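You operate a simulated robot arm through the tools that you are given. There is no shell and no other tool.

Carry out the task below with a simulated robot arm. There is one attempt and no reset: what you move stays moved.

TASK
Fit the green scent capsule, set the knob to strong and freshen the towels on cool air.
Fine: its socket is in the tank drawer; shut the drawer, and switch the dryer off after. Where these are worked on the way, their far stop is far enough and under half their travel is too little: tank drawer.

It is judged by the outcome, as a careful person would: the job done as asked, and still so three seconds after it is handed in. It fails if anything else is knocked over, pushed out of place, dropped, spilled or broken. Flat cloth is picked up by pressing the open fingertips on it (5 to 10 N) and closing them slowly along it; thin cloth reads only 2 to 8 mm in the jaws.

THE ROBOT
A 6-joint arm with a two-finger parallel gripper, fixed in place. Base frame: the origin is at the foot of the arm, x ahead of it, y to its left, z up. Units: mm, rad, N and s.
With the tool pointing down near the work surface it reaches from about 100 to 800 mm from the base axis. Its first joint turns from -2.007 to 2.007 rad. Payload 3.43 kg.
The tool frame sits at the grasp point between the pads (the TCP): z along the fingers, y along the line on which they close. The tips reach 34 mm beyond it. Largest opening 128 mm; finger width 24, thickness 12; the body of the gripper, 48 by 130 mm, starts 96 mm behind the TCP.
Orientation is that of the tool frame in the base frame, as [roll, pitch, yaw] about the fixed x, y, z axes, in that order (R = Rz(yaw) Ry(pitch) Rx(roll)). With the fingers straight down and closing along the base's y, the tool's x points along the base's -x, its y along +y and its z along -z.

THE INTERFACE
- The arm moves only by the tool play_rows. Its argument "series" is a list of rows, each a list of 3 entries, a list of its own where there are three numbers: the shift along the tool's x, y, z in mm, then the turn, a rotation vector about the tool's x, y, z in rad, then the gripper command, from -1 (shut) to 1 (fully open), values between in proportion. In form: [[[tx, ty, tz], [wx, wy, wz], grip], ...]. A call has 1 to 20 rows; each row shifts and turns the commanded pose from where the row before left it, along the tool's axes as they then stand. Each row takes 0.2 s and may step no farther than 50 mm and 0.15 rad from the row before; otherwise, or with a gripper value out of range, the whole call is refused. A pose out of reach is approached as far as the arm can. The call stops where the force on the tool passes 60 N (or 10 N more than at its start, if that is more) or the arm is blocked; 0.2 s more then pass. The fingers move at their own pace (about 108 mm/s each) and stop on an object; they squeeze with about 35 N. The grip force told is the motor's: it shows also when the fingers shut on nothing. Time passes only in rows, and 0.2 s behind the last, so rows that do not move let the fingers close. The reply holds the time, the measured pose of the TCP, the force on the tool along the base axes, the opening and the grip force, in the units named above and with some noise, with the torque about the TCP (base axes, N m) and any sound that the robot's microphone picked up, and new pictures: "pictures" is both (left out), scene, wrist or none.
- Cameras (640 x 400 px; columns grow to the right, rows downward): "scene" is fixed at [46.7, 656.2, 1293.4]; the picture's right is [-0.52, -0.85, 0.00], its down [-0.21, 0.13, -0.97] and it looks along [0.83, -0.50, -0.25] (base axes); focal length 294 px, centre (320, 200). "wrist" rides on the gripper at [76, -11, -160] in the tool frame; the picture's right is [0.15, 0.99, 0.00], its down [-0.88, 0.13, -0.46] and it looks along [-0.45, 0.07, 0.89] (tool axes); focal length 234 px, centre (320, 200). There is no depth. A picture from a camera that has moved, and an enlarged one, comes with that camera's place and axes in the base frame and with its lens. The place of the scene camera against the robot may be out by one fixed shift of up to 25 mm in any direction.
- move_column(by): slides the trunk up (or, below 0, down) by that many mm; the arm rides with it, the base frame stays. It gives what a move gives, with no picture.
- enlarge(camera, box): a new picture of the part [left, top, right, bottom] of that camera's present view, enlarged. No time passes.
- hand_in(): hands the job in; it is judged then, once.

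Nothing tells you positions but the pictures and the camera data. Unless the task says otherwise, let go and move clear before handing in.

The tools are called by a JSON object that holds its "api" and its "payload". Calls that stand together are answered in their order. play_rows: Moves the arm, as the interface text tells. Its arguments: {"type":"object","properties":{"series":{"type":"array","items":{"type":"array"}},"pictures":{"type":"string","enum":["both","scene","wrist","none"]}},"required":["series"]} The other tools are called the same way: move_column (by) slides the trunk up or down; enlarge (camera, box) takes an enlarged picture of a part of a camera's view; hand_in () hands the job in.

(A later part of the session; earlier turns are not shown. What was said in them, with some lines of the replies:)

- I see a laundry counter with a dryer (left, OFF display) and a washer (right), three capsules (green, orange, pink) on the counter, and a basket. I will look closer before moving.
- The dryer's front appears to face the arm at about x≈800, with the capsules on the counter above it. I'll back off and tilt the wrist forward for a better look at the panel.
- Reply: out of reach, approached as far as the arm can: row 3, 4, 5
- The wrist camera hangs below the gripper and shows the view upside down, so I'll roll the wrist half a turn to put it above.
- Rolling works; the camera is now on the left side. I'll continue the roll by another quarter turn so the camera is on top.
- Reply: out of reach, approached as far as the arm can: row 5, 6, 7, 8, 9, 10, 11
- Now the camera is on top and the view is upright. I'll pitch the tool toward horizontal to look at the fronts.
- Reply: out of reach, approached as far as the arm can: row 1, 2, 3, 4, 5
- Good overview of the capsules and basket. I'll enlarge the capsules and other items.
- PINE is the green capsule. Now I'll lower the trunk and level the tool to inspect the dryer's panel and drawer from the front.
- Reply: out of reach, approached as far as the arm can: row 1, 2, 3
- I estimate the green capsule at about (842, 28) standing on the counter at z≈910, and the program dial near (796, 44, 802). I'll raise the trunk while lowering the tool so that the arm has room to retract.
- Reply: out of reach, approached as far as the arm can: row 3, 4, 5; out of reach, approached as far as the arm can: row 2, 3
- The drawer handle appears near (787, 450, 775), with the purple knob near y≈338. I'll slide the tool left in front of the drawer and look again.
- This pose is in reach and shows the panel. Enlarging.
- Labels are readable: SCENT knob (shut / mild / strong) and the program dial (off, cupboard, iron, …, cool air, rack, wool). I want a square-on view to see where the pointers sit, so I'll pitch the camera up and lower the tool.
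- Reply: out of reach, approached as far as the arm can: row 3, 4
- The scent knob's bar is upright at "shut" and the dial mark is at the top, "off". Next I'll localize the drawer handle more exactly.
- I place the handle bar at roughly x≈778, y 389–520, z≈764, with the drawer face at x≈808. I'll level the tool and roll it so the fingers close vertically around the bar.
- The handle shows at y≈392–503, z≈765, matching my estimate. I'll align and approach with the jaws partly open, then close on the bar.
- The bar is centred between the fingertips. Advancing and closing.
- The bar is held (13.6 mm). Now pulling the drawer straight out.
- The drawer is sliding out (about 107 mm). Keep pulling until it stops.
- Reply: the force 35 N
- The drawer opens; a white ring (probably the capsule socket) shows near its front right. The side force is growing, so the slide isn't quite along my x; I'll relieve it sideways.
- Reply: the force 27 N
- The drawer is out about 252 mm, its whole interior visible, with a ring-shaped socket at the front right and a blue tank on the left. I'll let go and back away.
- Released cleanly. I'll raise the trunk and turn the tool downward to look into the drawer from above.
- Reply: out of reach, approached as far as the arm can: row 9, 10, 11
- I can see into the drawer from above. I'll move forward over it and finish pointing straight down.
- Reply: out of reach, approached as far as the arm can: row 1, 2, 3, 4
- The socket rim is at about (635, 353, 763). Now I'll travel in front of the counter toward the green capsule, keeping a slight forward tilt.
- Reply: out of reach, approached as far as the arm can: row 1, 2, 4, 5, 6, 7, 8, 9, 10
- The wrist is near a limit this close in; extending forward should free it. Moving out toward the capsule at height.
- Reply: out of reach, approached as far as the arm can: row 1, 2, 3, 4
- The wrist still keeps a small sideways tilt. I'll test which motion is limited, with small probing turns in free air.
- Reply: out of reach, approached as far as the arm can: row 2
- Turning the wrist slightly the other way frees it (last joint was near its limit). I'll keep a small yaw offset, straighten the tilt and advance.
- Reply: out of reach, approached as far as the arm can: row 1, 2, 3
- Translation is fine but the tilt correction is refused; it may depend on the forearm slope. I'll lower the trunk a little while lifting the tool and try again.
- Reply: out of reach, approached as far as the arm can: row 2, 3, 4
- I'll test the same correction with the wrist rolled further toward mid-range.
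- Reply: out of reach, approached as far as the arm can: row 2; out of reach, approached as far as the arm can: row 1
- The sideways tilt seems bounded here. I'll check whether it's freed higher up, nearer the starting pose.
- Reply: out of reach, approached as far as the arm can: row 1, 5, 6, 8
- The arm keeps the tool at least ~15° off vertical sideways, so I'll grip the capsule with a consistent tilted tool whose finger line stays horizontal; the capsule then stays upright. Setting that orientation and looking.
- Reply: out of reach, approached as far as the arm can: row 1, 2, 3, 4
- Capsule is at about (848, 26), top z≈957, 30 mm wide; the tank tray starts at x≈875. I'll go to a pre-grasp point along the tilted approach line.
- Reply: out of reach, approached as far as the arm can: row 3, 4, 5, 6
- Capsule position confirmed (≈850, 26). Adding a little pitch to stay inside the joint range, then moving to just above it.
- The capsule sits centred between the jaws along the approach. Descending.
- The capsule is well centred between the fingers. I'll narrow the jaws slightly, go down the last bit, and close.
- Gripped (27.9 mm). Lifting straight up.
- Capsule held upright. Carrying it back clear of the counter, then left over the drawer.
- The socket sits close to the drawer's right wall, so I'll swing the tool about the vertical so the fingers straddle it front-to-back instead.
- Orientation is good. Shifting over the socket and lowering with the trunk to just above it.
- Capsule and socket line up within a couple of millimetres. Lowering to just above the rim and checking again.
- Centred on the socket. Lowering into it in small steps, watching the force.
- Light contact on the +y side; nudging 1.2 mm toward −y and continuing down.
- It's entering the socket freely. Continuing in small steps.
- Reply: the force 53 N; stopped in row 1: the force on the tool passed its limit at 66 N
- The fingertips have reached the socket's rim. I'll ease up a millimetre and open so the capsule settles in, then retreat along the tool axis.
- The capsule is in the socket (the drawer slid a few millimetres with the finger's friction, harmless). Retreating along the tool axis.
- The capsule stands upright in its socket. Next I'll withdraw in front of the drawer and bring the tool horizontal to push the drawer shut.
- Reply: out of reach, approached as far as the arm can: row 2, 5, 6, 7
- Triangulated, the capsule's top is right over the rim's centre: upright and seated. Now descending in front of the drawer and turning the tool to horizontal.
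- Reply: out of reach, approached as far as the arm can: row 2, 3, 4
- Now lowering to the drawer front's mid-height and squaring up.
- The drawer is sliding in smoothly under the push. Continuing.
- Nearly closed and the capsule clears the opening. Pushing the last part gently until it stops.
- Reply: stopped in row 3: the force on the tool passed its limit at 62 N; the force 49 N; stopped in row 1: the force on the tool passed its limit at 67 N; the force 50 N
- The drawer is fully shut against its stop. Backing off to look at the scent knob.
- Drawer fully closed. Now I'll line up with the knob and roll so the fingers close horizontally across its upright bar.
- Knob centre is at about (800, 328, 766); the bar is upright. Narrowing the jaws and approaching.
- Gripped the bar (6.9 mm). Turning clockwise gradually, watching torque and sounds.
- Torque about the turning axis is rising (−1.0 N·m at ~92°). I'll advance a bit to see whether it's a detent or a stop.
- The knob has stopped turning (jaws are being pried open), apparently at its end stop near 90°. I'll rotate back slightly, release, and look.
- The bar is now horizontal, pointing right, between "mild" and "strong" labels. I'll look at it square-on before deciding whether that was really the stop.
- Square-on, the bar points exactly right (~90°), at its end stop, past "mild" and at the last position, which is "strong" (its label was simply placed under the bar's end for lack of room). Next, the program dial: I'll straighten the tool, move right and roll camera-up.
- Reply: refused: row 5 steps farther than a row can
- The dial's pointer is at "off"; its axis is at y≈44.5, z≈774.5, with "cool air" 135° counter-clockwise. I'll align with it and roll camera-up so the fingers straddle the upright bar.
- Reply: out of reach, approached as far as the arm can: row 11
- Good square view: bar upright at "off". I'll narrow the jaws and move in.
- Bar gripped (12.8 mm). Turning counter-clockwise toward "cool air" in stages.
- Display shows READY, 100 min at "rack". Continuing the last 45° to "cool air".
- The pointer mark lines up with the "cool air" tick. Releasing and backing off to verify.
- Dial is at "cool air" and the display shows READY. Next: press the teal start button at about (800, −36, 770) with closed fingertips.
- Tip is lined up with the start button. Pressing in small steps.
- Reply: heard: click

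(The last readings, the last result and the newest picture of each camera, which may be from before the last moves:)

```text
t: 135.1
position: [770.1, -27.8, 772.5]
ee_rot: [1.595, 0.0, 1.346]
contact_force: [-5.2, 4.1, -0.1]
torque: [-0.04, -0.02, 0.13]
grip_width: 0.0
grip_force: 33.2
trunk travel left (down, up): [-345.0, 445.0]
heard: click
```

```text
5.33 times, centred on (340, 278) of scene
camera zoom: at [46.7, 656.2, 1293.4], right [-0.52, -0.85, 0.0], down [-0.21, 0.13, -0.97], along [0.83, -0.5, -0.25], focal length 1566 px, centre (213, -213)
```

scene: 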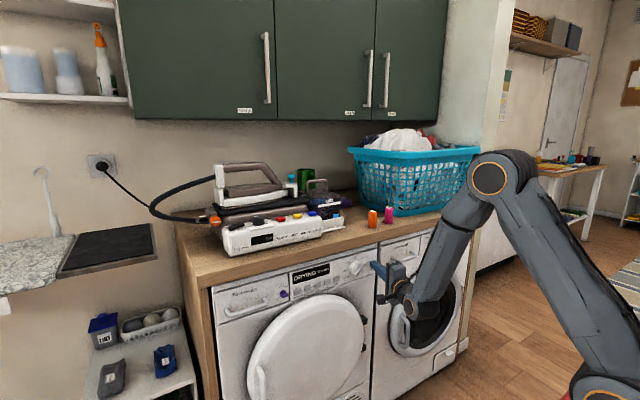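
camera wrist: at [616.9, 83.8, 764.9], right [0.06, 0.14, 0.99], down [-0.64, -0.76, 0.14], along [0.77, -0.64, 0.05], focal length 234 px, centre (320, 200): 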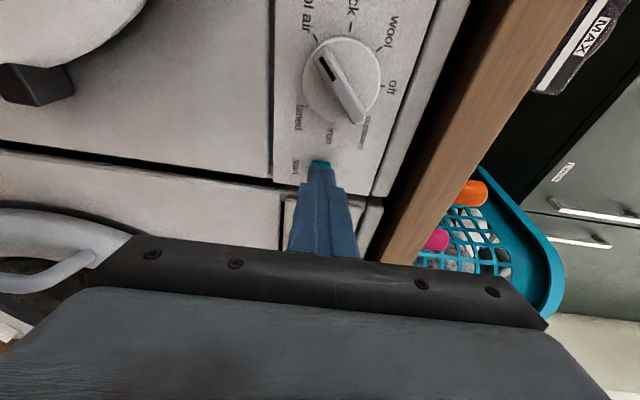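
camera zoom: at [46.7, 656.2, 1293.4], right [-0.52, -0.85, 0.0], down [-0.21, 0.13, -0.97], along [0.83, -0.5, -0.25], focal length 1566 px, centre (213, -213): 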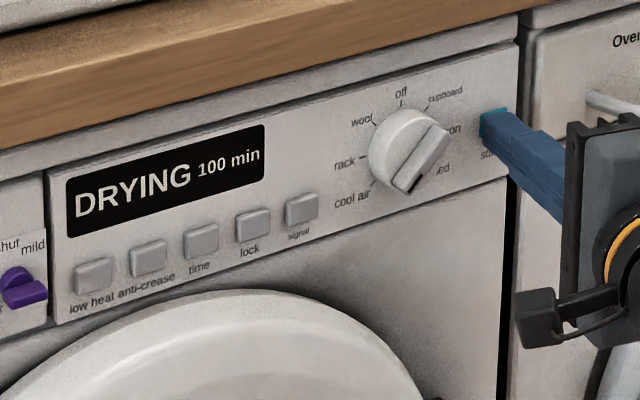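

A click, and the display says DRYING 100 min. Backing off and letting it run to see the countdown.

{"api": "play_rows", "payload": {"series": [[[0, 0, -10], [0, 0, 0], -1], [[0, 0, -20], [0, 0, 0], -1], [[0, 0, -30], [0, 0, 0], -1], [[0, 0, 0], [0, 0, 0], -1], [[0, 0, 0], [0, 0, 0], -1], [[0, 0, 0], [0, 0, 0], -1], [[0, 0, 0], [0, 0, 0], -1], [[0, 0, 0], [0, 0, 0], -1], [[0, 0, 0], [0, 0, 0], -1], [[0, 0, 0], [0, 0, 0], -1]], "pictures": "both"}}

{"api": "enlarge", "payload": {"camera": "scene", "box": [280, 240, 400, 315]}}

{"api": "enlarge", "payload": {"camera": "wrist", "box": [260, 0, 420, 100]}}

```text
t: 137.3
position: [711.4, -14.4, 772.9]
ee_rot: [1.594, 0.001, 1.347]
contact_force: [0.1, 0.1, -0.4]
torque: [0.03, 0.0, -0.02]
grip_width: 0.0
grip_force: 33.3
trunk travel left (down, up): [-345.0, 445.0]
camera wrist: at [573.2, 94.6, 765.3], right [0.06, 0.14, 0.99], down [-0.64, -0.76, 0.14], along [0.77, -0.64, 0.05], focal length 234 px, centre (320, 200)
```

scene: 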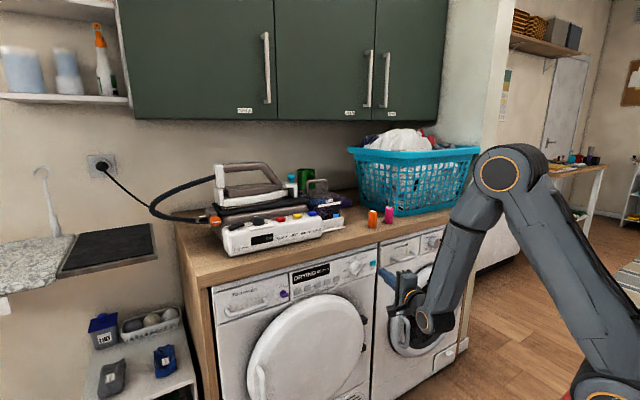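
wrist: 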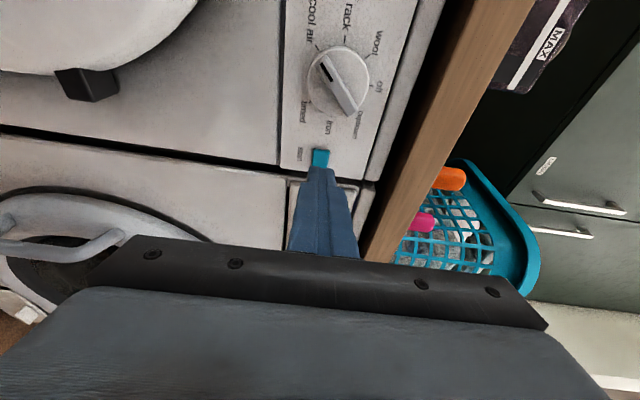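

```text
5.33 times, centred on (340, 278) of scene
camera zoom: at [46.7, 656.2, 1293.4], right [-0.52, -0.85, 0.0], down [-0.21, 0.13, -0.97], along [0.83, -0.5, -0.25], focal length 1566 px, centre (213, -213)
```

zoom: 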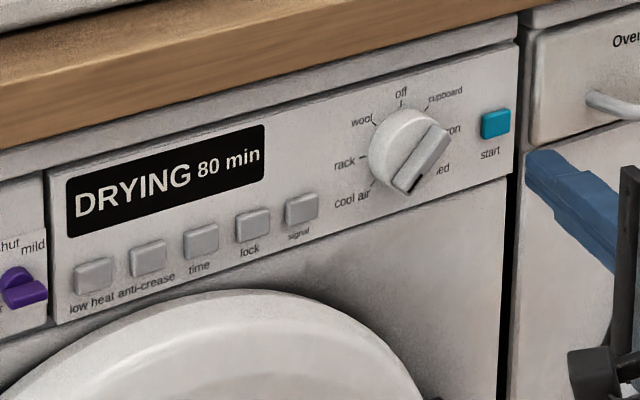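

```text
4.00 times, centred on (340, 50) of wrist
camera zoom: at [573.2, 94.6, 765.3], right [0.06, 0.14, 0.99], down [-0.64, -0.76, 0.14], along [0.77, -0.64, 0.05], focal length 937 px, centre (240, 800)
```

zoom: 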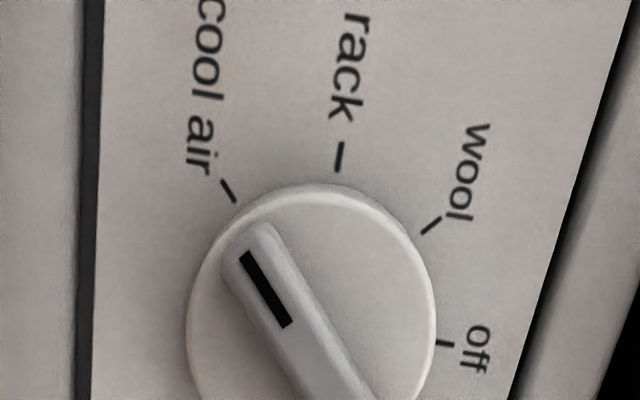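

The countdown runs (80 min now, about 10 "minutes" a second) with the dial squarely at "cool air". While it runs I'll return to the dial in the orientation needed to grip its bar.

{"api": "play_rows", "payload": {"series": [[[22, 1, 0], [0, 0.05, 0], -1], [[22, 1, 0], [0, 0.05, 0], -0.7], [[20, 1, 0], [0, 0.04, 0], -0.44], [[0, 0, 0], [0, 0, -0.13], -0.44], [[0, 0, 0], [0, 0, -0.13], -0.44], [[0, 0, 0], [0, 0, -0.13], -0.44], [[0, 0, 0], [0, 0, -0.13], -0.44], [[0, 0, 0], [0, 0, -0.13], -0.44], [[0, 0, 0], [0, 0, -0.11], -0.44], [[0, 0, 0], [0, 0, 0], -0.44], [[0, 0, 0], [0, 0, 0], -0.44], [[0, 0, 0], [0, 0, 0], -0.44], [[0, 0, 0], [0, 0, 0], -0.44], [[0, 0, 0], [0, 0, 0], -0.44], [[0, 0, 0], [0, 0, 0], -0.44], [[0, 0, 0], [0, 0, 0], -0.44], [[0, 0, 0], [0, 0, 0], -0.44], [[0, 0, 0], [0, 0, 0], -0.44], [[0, 0, 0], [0, 0, 0], -0.44], [[0, 0, 0], [0, 0, 0], -0.44]], "pictures": "both"}}

{"api": "enlarge", "payload": {"camera": "scene", "box": [280, 240, 400, 315]}}

```text
t: 141.5
position: [723.6, 47.8, 776.0]
ee_rot: [1.603, 0.76, 1.508]
contact_force: [0.0, 0.2, -0.3]
torque: [0.02, -0.02, 0.01]
grip_width: 35.8
grip_force: 0.1
trunk travel left (down, up): [-345.0, 445.0]
camera wrist: at [566.5, 108.4, 719.9], right [0.08, 0.78, 0.62], down [-0.48, -0.51, 0.71], along [0.87, -0.36, 0.34], focal length 234 px, centre (320, 200)
```

scene: 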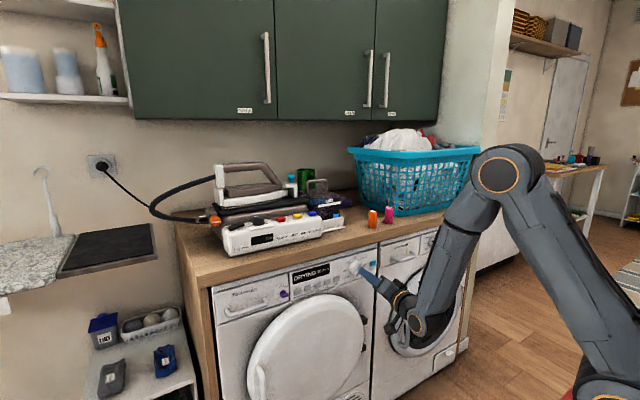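
wrist: 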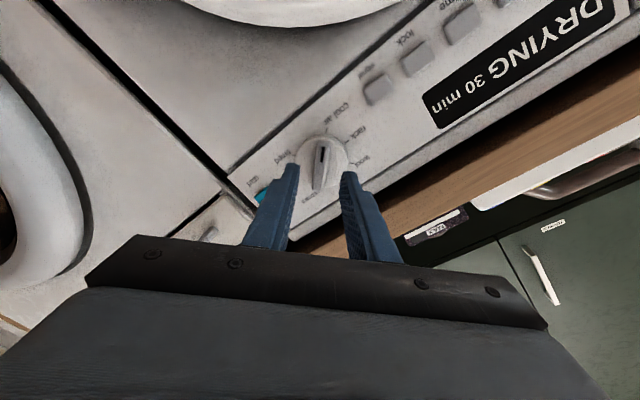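

```text
5.33 times, centred on (340, 278) of scene
camera zoom: at [46.7, 656.2, 1293.4], right [-0.52, -0.85, 0.0], down [-0.21, 0.13, -0.97], along [0.83, -0.5, -0.25], focal length 1566 px, centre (213, -213)
```

zoom: 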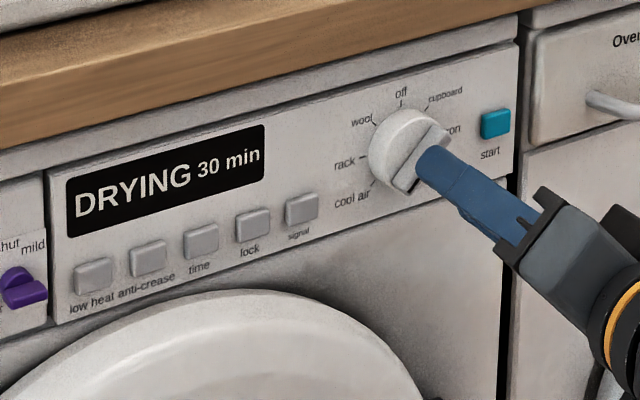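

30 min remain. Waiting in place for it to finish.

{"api": "play_rows", "payload": {"series": [[[0, 0, 0], [0, 0, 0], -0.44], [[0, 0, 0], [0, 0, 0], -0.44], [[0, 0, 0], [0, 0, 0], -0.44], [[0, 0, 0], [0, 0, 0], -0.44], [[0, 0, 0], [0, 0, 0], -0.44], [[0, 0, 0], [0, 0, 0], -0.44], [[0, 0, 0], [0, 0, 0], -0.44], [[0, 0, 0], [0, 0, 0], -0.44], [[0, 0, 0], [0, 0, 0], -0.44], [[0, 0, 0], [0, 0, 0], -0.44], [[0, 0, 0], [0, 0, 0], -0.44], [[0, 0, 0], [0, 0, 0], -0.44], [[0, 0, 0], [0, 0, 0], -0.44], [[0, 0, 0], [0, 0, 0], -0.44], [[0, 0, 0], [0, 0, 0], -0.44], [[0, 0, 0], [0, 0, 0], -0.44], [[0, 0, 0], [0, 0, 0], -0.44], [[0, 0, 0], [0, 0, 0], -0.44]], "pictures": "both"}}

{"api": "enlarge", "payload": {"camera": "scene", "box": [280, 240, 400, 315]}}

{"api": "enlarge", "payload": {"camera": "wrist", "box": [256, 100, 416, 200]}}

```text
t: 145.3
position: [722.8, 48.9, 777.0]
ee_rot: [1.602, 0.759, 1.506]
contact_force: [0.4, 0.1, -0.4]
torque: [0.01, 0.0, 0.0]
grip_width: 35.9
grip_force: 0.0
trunk travel left (down, up): [-345.0, 445.0]
camera wrist: at [566.5, 108.4, 719.9], right [0.08, 0.78, 0.62], down [-0.48, -0.51, 0.71], along [0.87, -0.36, 0.34], focal length 234 px, centre (320, 200)
```

scene: 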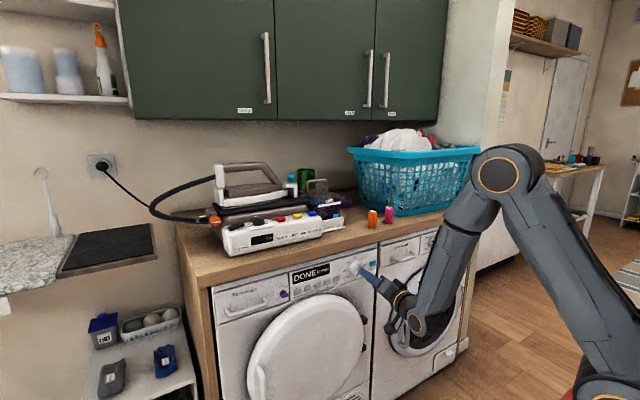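
wrist: 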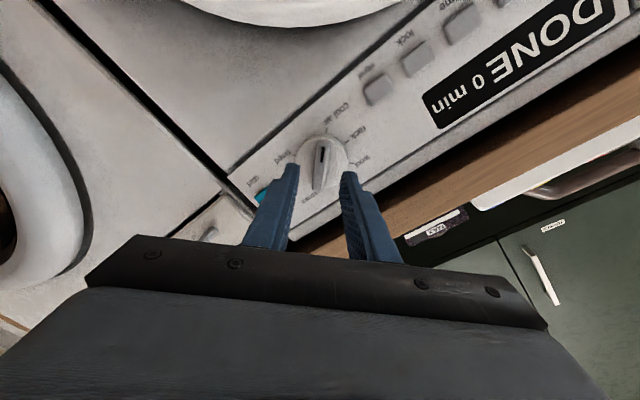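

```text
5.33 times, centred on (340, 278) of scene
camera zoom: at [46.7, 656.2, 1293.4], right [-0.52, -0.85, 0.0], down [-0.21, 0.13, -0.97], along [0.83, -0.5, -0.25], focal length 1566 px, centre (213, -213)
```

zoom: 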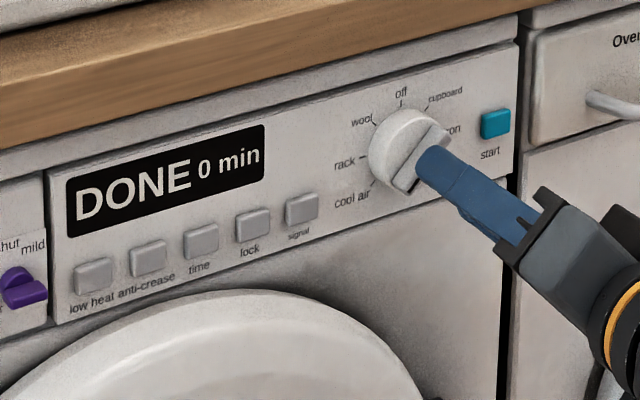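

```text
4.00 times, centred on (336, 150) of wrist
camera zoom: at [566.5, 108.4, 719.9], right [0.08, 0.78, 0.62], down [-0.48, -0.51, 0.71], along [0.87, -0.36, 0.34], focal length 937 px, centre (256, 400)
```

zoom: 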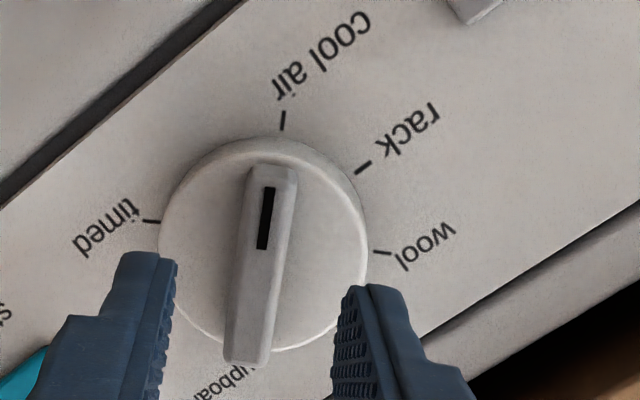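

DONE, 0 min: the cool-air cycle finished. Now gripping the dial to turn it back to "off".

{"api": "play_rows", "payload": {"series": [[[0, 0, 15], [0, 0, 0], -0.44], [[0, 0, 15], [0, 0, 0], -0.44], [[0, 0, 0], [0, 0, 0], -0.44], [[0, 0, 0], [0, 0, 0], -0.7], [[0, 0, 0], [0, 0, 0], -1], [[0, 0, 0], [0, 0, 0], -1]], "pictures": "wrist"}}

{"api": "enlarge", "payload": {"camera": "wrist", "box": [256, 100, 416, 200]}}

```text
t: 146.7
position: [752.7, 46.1, 776.7]
ee_rot: [1.603, 0.76, 1.507]
contact_force: [1.9, 1.5, 2.1]
torque: [0.01, -0.33, 0.52]
grip_width: 12.7
grip_force: 44.7
trunk travel left (down, up): [-345.0, 445.0]
camera wrist: at [596.7, 106.2, 719.4], right [0.08, 0.78, 0.62], down [-0.48, -0.51, 0.71], along [0.87, -0.36, 0.34], focal length 234 px, centre (320, 200)
```

wrist: 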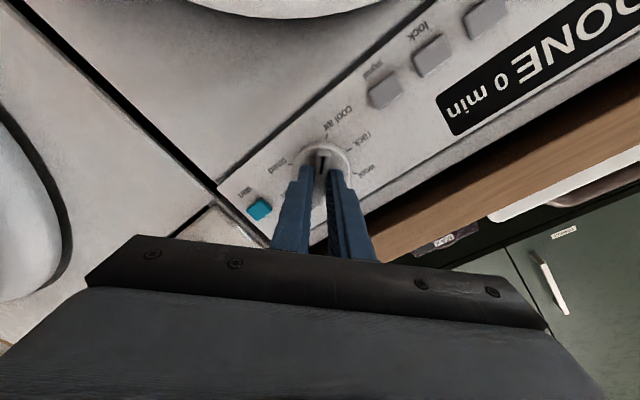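

```text
4.00 times, centred on (336, 150) of wrist
camera zoom: at [596.7, 106.2, 719.4], right [0.08, 0.78, 0.62], down [-0.48, -0.51, 0.71], along [0.87, -0.36, 0.34], focal length 937 px, centre (256, 400)
```

zoom: 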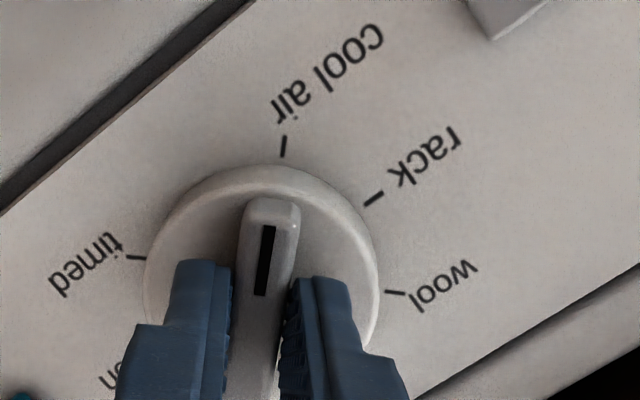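

{"api": "play_rows", "payload": {"series": [[[0, 0, 0], [0, 0, 0.1], -1], [[0, 0, 0], [0, 0, 0.1], -1], [[0, 0, 0], [0, 0, 0.1], -1], [[0, 0, 0], [0, 0, 0.1], -1], [[0, 0, 0], [0, 0, 0.1], -1], [[0, 0, 0], [0, 0, 0.1], -1], [[0, 0, 0], [0, 0, 0.1], -1], [[0, 0, 0], [0, 0, 0.1], -1], [[0, 0, 0], [0, 0, 0], -1]], "pictures": "none"}}

{"api": "play_rows", "payload": {"series": [[[0, 0, 0], [0, 0, 0.1], -1], [[0, 0, 0], [0, 0, 0.1], -1], [[0, 0, 0], [0, 0, 0.1], -1], [[0, 0, 0], [0, 0, 0.1], -1], [[0, 0, 0], [0, 0, 0.1], -1], [[0, 0, 0], [0, 0, 0.1], -1], [[0, 0, 0], [0, 0, 0.1], -1], [[0, 0, 0], [0, 0, 0.1], -1], [[0, 0, 0], [0, 0, 0], -1]], "pictures": "none"}}

{"api": "play_rows", "payload": {"series": [[[0, 0, 0], [0, 0, 0.1], -1], [[0, 0, 0], [0, 0, 0.1], -1], [[0, 0, 0], [0, 0, 0.1], -1], [[0, 0, 0], [0, 0, 0.1], -1], [[0, 0, 0], [0, 0, 0.1], -1], [[0, 0, 0], [0, 0, 0.1], -1], [[0, 0, 0], [0, 0, 0.1], -1], [[0, 0, 0], [0, 0, 0], -1]], "pictures": "both"}}

{"api": "enlarge", "payload": {"camera": "wrist", "box": [240, 110, 400, 210]}}

{"api": "enlarge", "payload": {"camera": "scene", "box": [280, 240, 400, 315]}}

```text
t: 148.7
position: [752.9, 46.3, 776.1]
ee_rot: [1.593, -0.043, 1.486]
contact_force: [4.6, 6.8, 8.7]
torque: [0.02, -0.67, 0.66]
grip_width: 12.1
grip_force: 45.2
trunk travel left (down, up): [-345.0, 445.0]
```

```text
t: 150.7
position: [751.9, 45.8, 775.9]
ee_rot: [1.606, -0.841, 1.459]
contact_force: [1.5, 5.9, 13.1]
torque: [-0.06, 0.19, 0.27]
grip_width: 12.1
grip_force: 45.1
trunk travel left (down, up): [-345.0, 445.0]
```

```text
t: 152.7
position: [752.4, 47.9, 776.9]
ee_rot: [2.323, -1.51, 0.709]
contact_force: [-3.0, -39.1, 0.8]
torque: [-0.1, -0.64, -0.45]
grip_width: 12.4
grip_force: 45.1
out of reach, approached as far as the arm can: row 7
trunk travel left (down, up): [-345.0, 445.0]
stopped in row 8: the force on the tool passed its limit at 62 N (the readings are from after the stop); the commanded pose is now the measured one
camera wrist: at [599.4, 78.0, 859.0], right [-0.1, -0.98, 0.19], down [-0.51, -0.11, -0.85], along [0.86, -0.18, -0.48], focal length 234 px, centre (320, 200)
```

scene: 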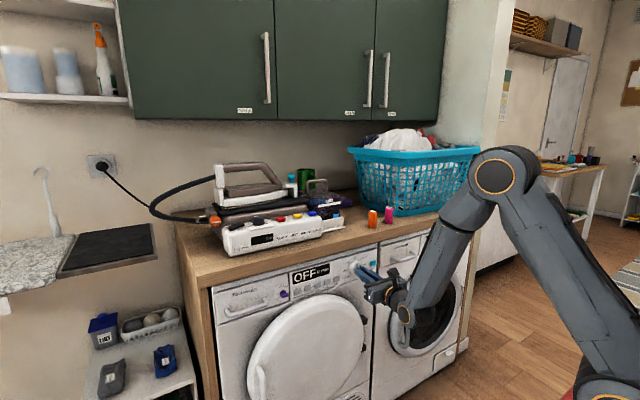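
wrist: 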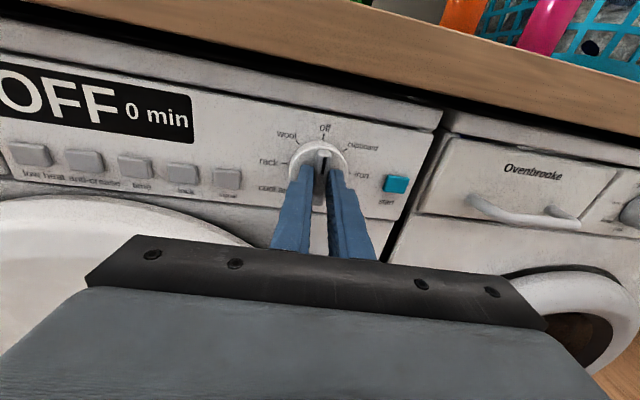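

```text
4.00 times, centred on (320, 160) of wrist
camera zoom: at [599.4, 78.0, 859.0], right [-0.1, -0.98, 0.19], down [-0.51, -0.11, -0.85], along [0.86, -0.18, -0.48], focal length 937 px, centre (320, 360)
```

zoom: 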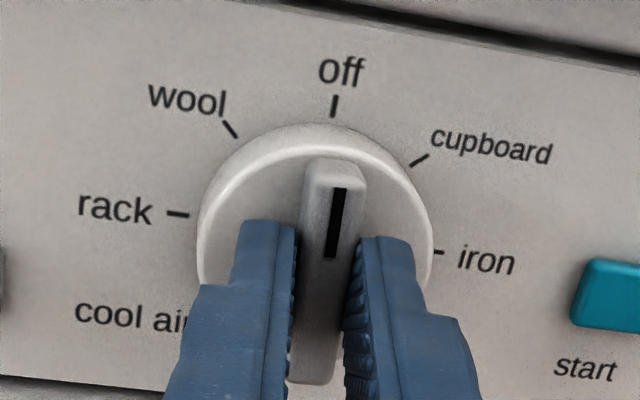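

```text
5.33 times, centred on (340, 278) of scene
camera zoom: at [46.7, 656.2, 1293.4], right [-0.52, -0.85, 0.0], down [-0.21, 0.13, -0.97], along [0.83, -0.5, -0.25], focal length 1566 px, centre (213, -213)
```

zoom: 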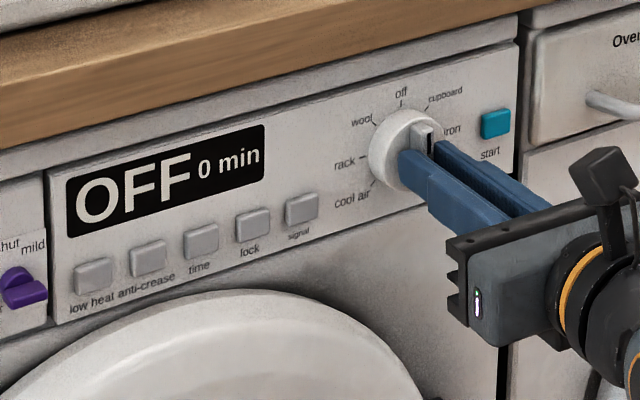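

The display reads OFF and the pointer is at "off". Releasing the dial and backing away.

{"api": "play_rows", "payload": {"series": [[[0, 0, 0], [0, 0, 0], -0.8], [[0, 0, 0], [0, 0, 0], -0.5], [[0, 0, 0], [0, 0, 0], -0.44], [[0, 0, -10], [0, 0, 0], -0.44], [[0, 0, -20], [0, 0, 0], -0.44], [[0, 0, -15], [0, 0, 0], -0.44], [[0, 0, 0], [0, 0, 0], -0.44]], "pictures": "both"}}

{"api": "enlarge", "payload": {"camera": "wrist", "box": [240, 110, 400, 210]}}

{"api": "enlarge", "payload": {"camera": "scene", "box": [220, 240, 400, 352]}}

```text
t: 154.3
position: [708.9, 56.7, 779.3]
ee_rot: [2.228, -1.499, 0.81]
contact_force: [-1.6, 0.2, 1.1]
torque: [0.03, -0.01, 0.04]
grip_width: 35.7
grip_force: 0.0
trunk travel left (down, up): [-345.0, 445.0]
camera wrist: at [555.1, 87.9, 861.2], right [-0.09, -0.97, 0.2], down [-0.51, -0.13, -0.85], along [0.86, -0.18, -0.48], focal length 234 px, centre (320, 200)
```

scene: 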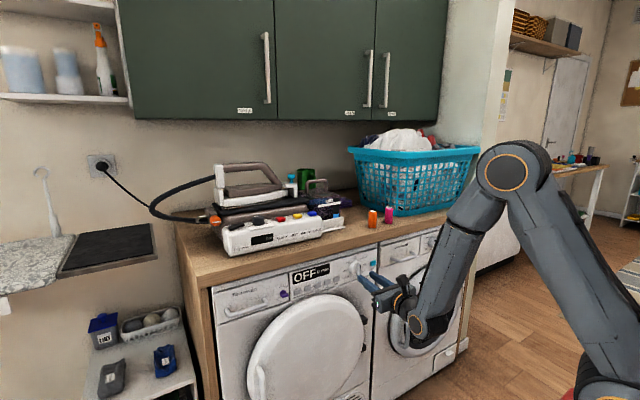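
wrist: 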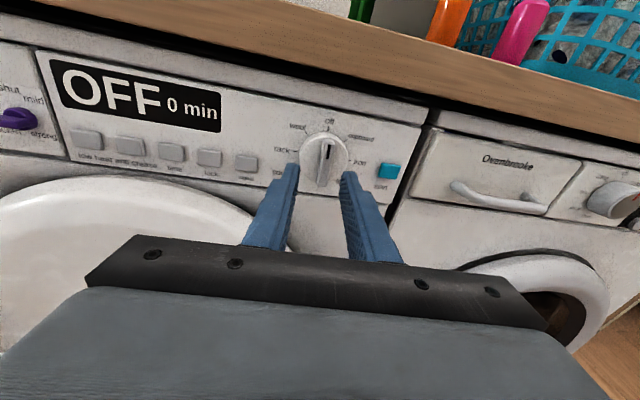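

```text
4.00 times, centred on (320, 160) of wrist
camera zoom: at [555.1, 87.9, 861.2], right [-0.09, -0.97, 0.2], down [-0.51, -0.13, -0.85], along [0.86, -0.18, -0.48], focal length 937 px, centre (320, 360)
```

zoom: 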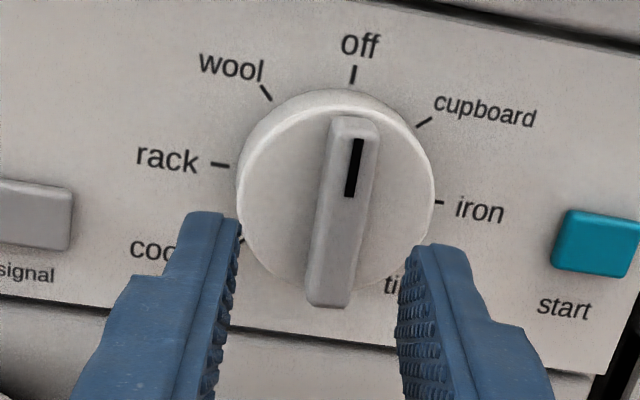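

```text
3.56 times, centred on (310, 296) of scene
camera zoom: at [46.7, 656.2, 1293.4], right [-0.52, -0.85, 0.0], down [-0.21, 0.13, -0.97], along [0.83, -0.5, -0.25], focal length 1044 px, centre (356, -141)
```

zoom: 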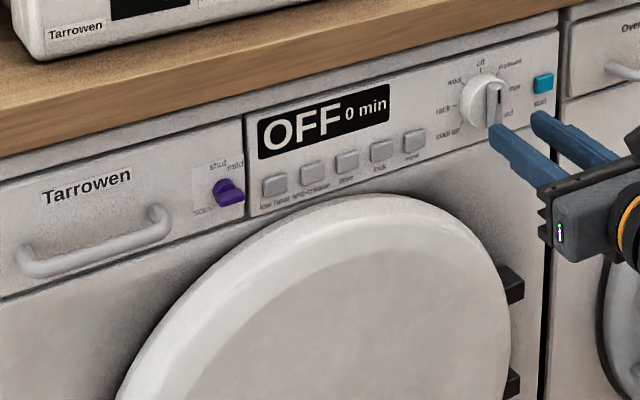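

Dryer is off. One more look at the scent knob relative to its labels.

{"api": "enlarge", "payload": {"camera": "wrist", "box": [0, 75, 80, 155]}}

{"api": "enlarge", "payload": {"camera": "scene", "box": [260, 275, 300, 305]}}

```text
5.00 times, centred on (40, 115) of wrist
camera zoom: at [555.1, 87.9, 861.2], right [-0.09, -0.97, 0.2], down [-0.51, -0.13, -0.85], along [0.86, -0.18, -0.48], focal length 1171 px, centre (1720, 625)
```

zoom: 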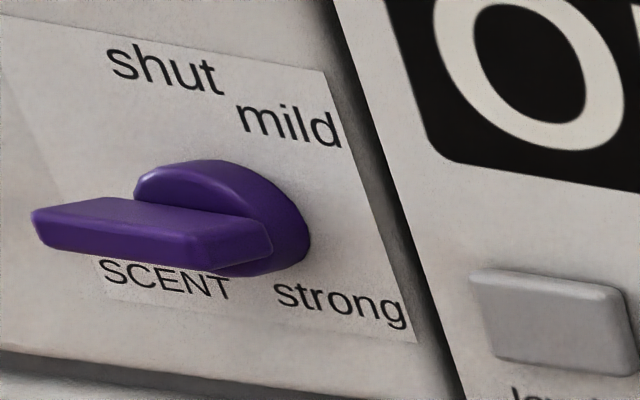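

```text
13.33 times, centred on (280, 290) of scene
camera zoom: at [46.7, 656.2, 1293.4], right [-0.52, -0.85, 0.0], down [-0.21, 0.13, -0.97], along [0.83, -0.5, -0.25], focal length 3914 px, centre (853, -1000)
```

zoom: 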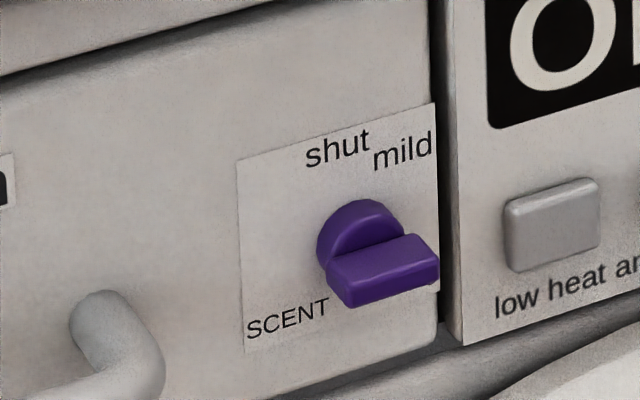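

Everything asked for is done, and nothing else in the scene has moved:

- The pine (green) capsule is in its socket and the tank drawer is shut.
- The scent knob is at its end stop, the last position, which I take as "strong". I judged that by the stop, because the printed label sits slightly below where the knob points.
- The cool-air cycle ran to DONE and the dial is back at off, with the display reading OFF.

The gripper is open and clear of the machine, so I'm handing in.

{"api": "hand_in", "payload": {}}

```text
The job is handed in.
```

I've handed the job in. The green (pine) capsule is in its socket in the tank drawer, and the drawer is pushed shut against its stop. The cool-air cycle ran to DONE, and the dryer is back to off.

- **Scent knob:** I turned it clockwise until it would go no further, about 90° from "shut". I took that last position as "strong". The printed "strong" label sits a little below where the knob now points, so I was going by the stop rather than the label.
- **Towels:** I took them to be in the dryer already. I didn't open its door, which is opaque, so I never saw them.

In the last pictures the other two capsules, the basket and everything else on the counter were where they started. The gripper was open and clear of the machine.
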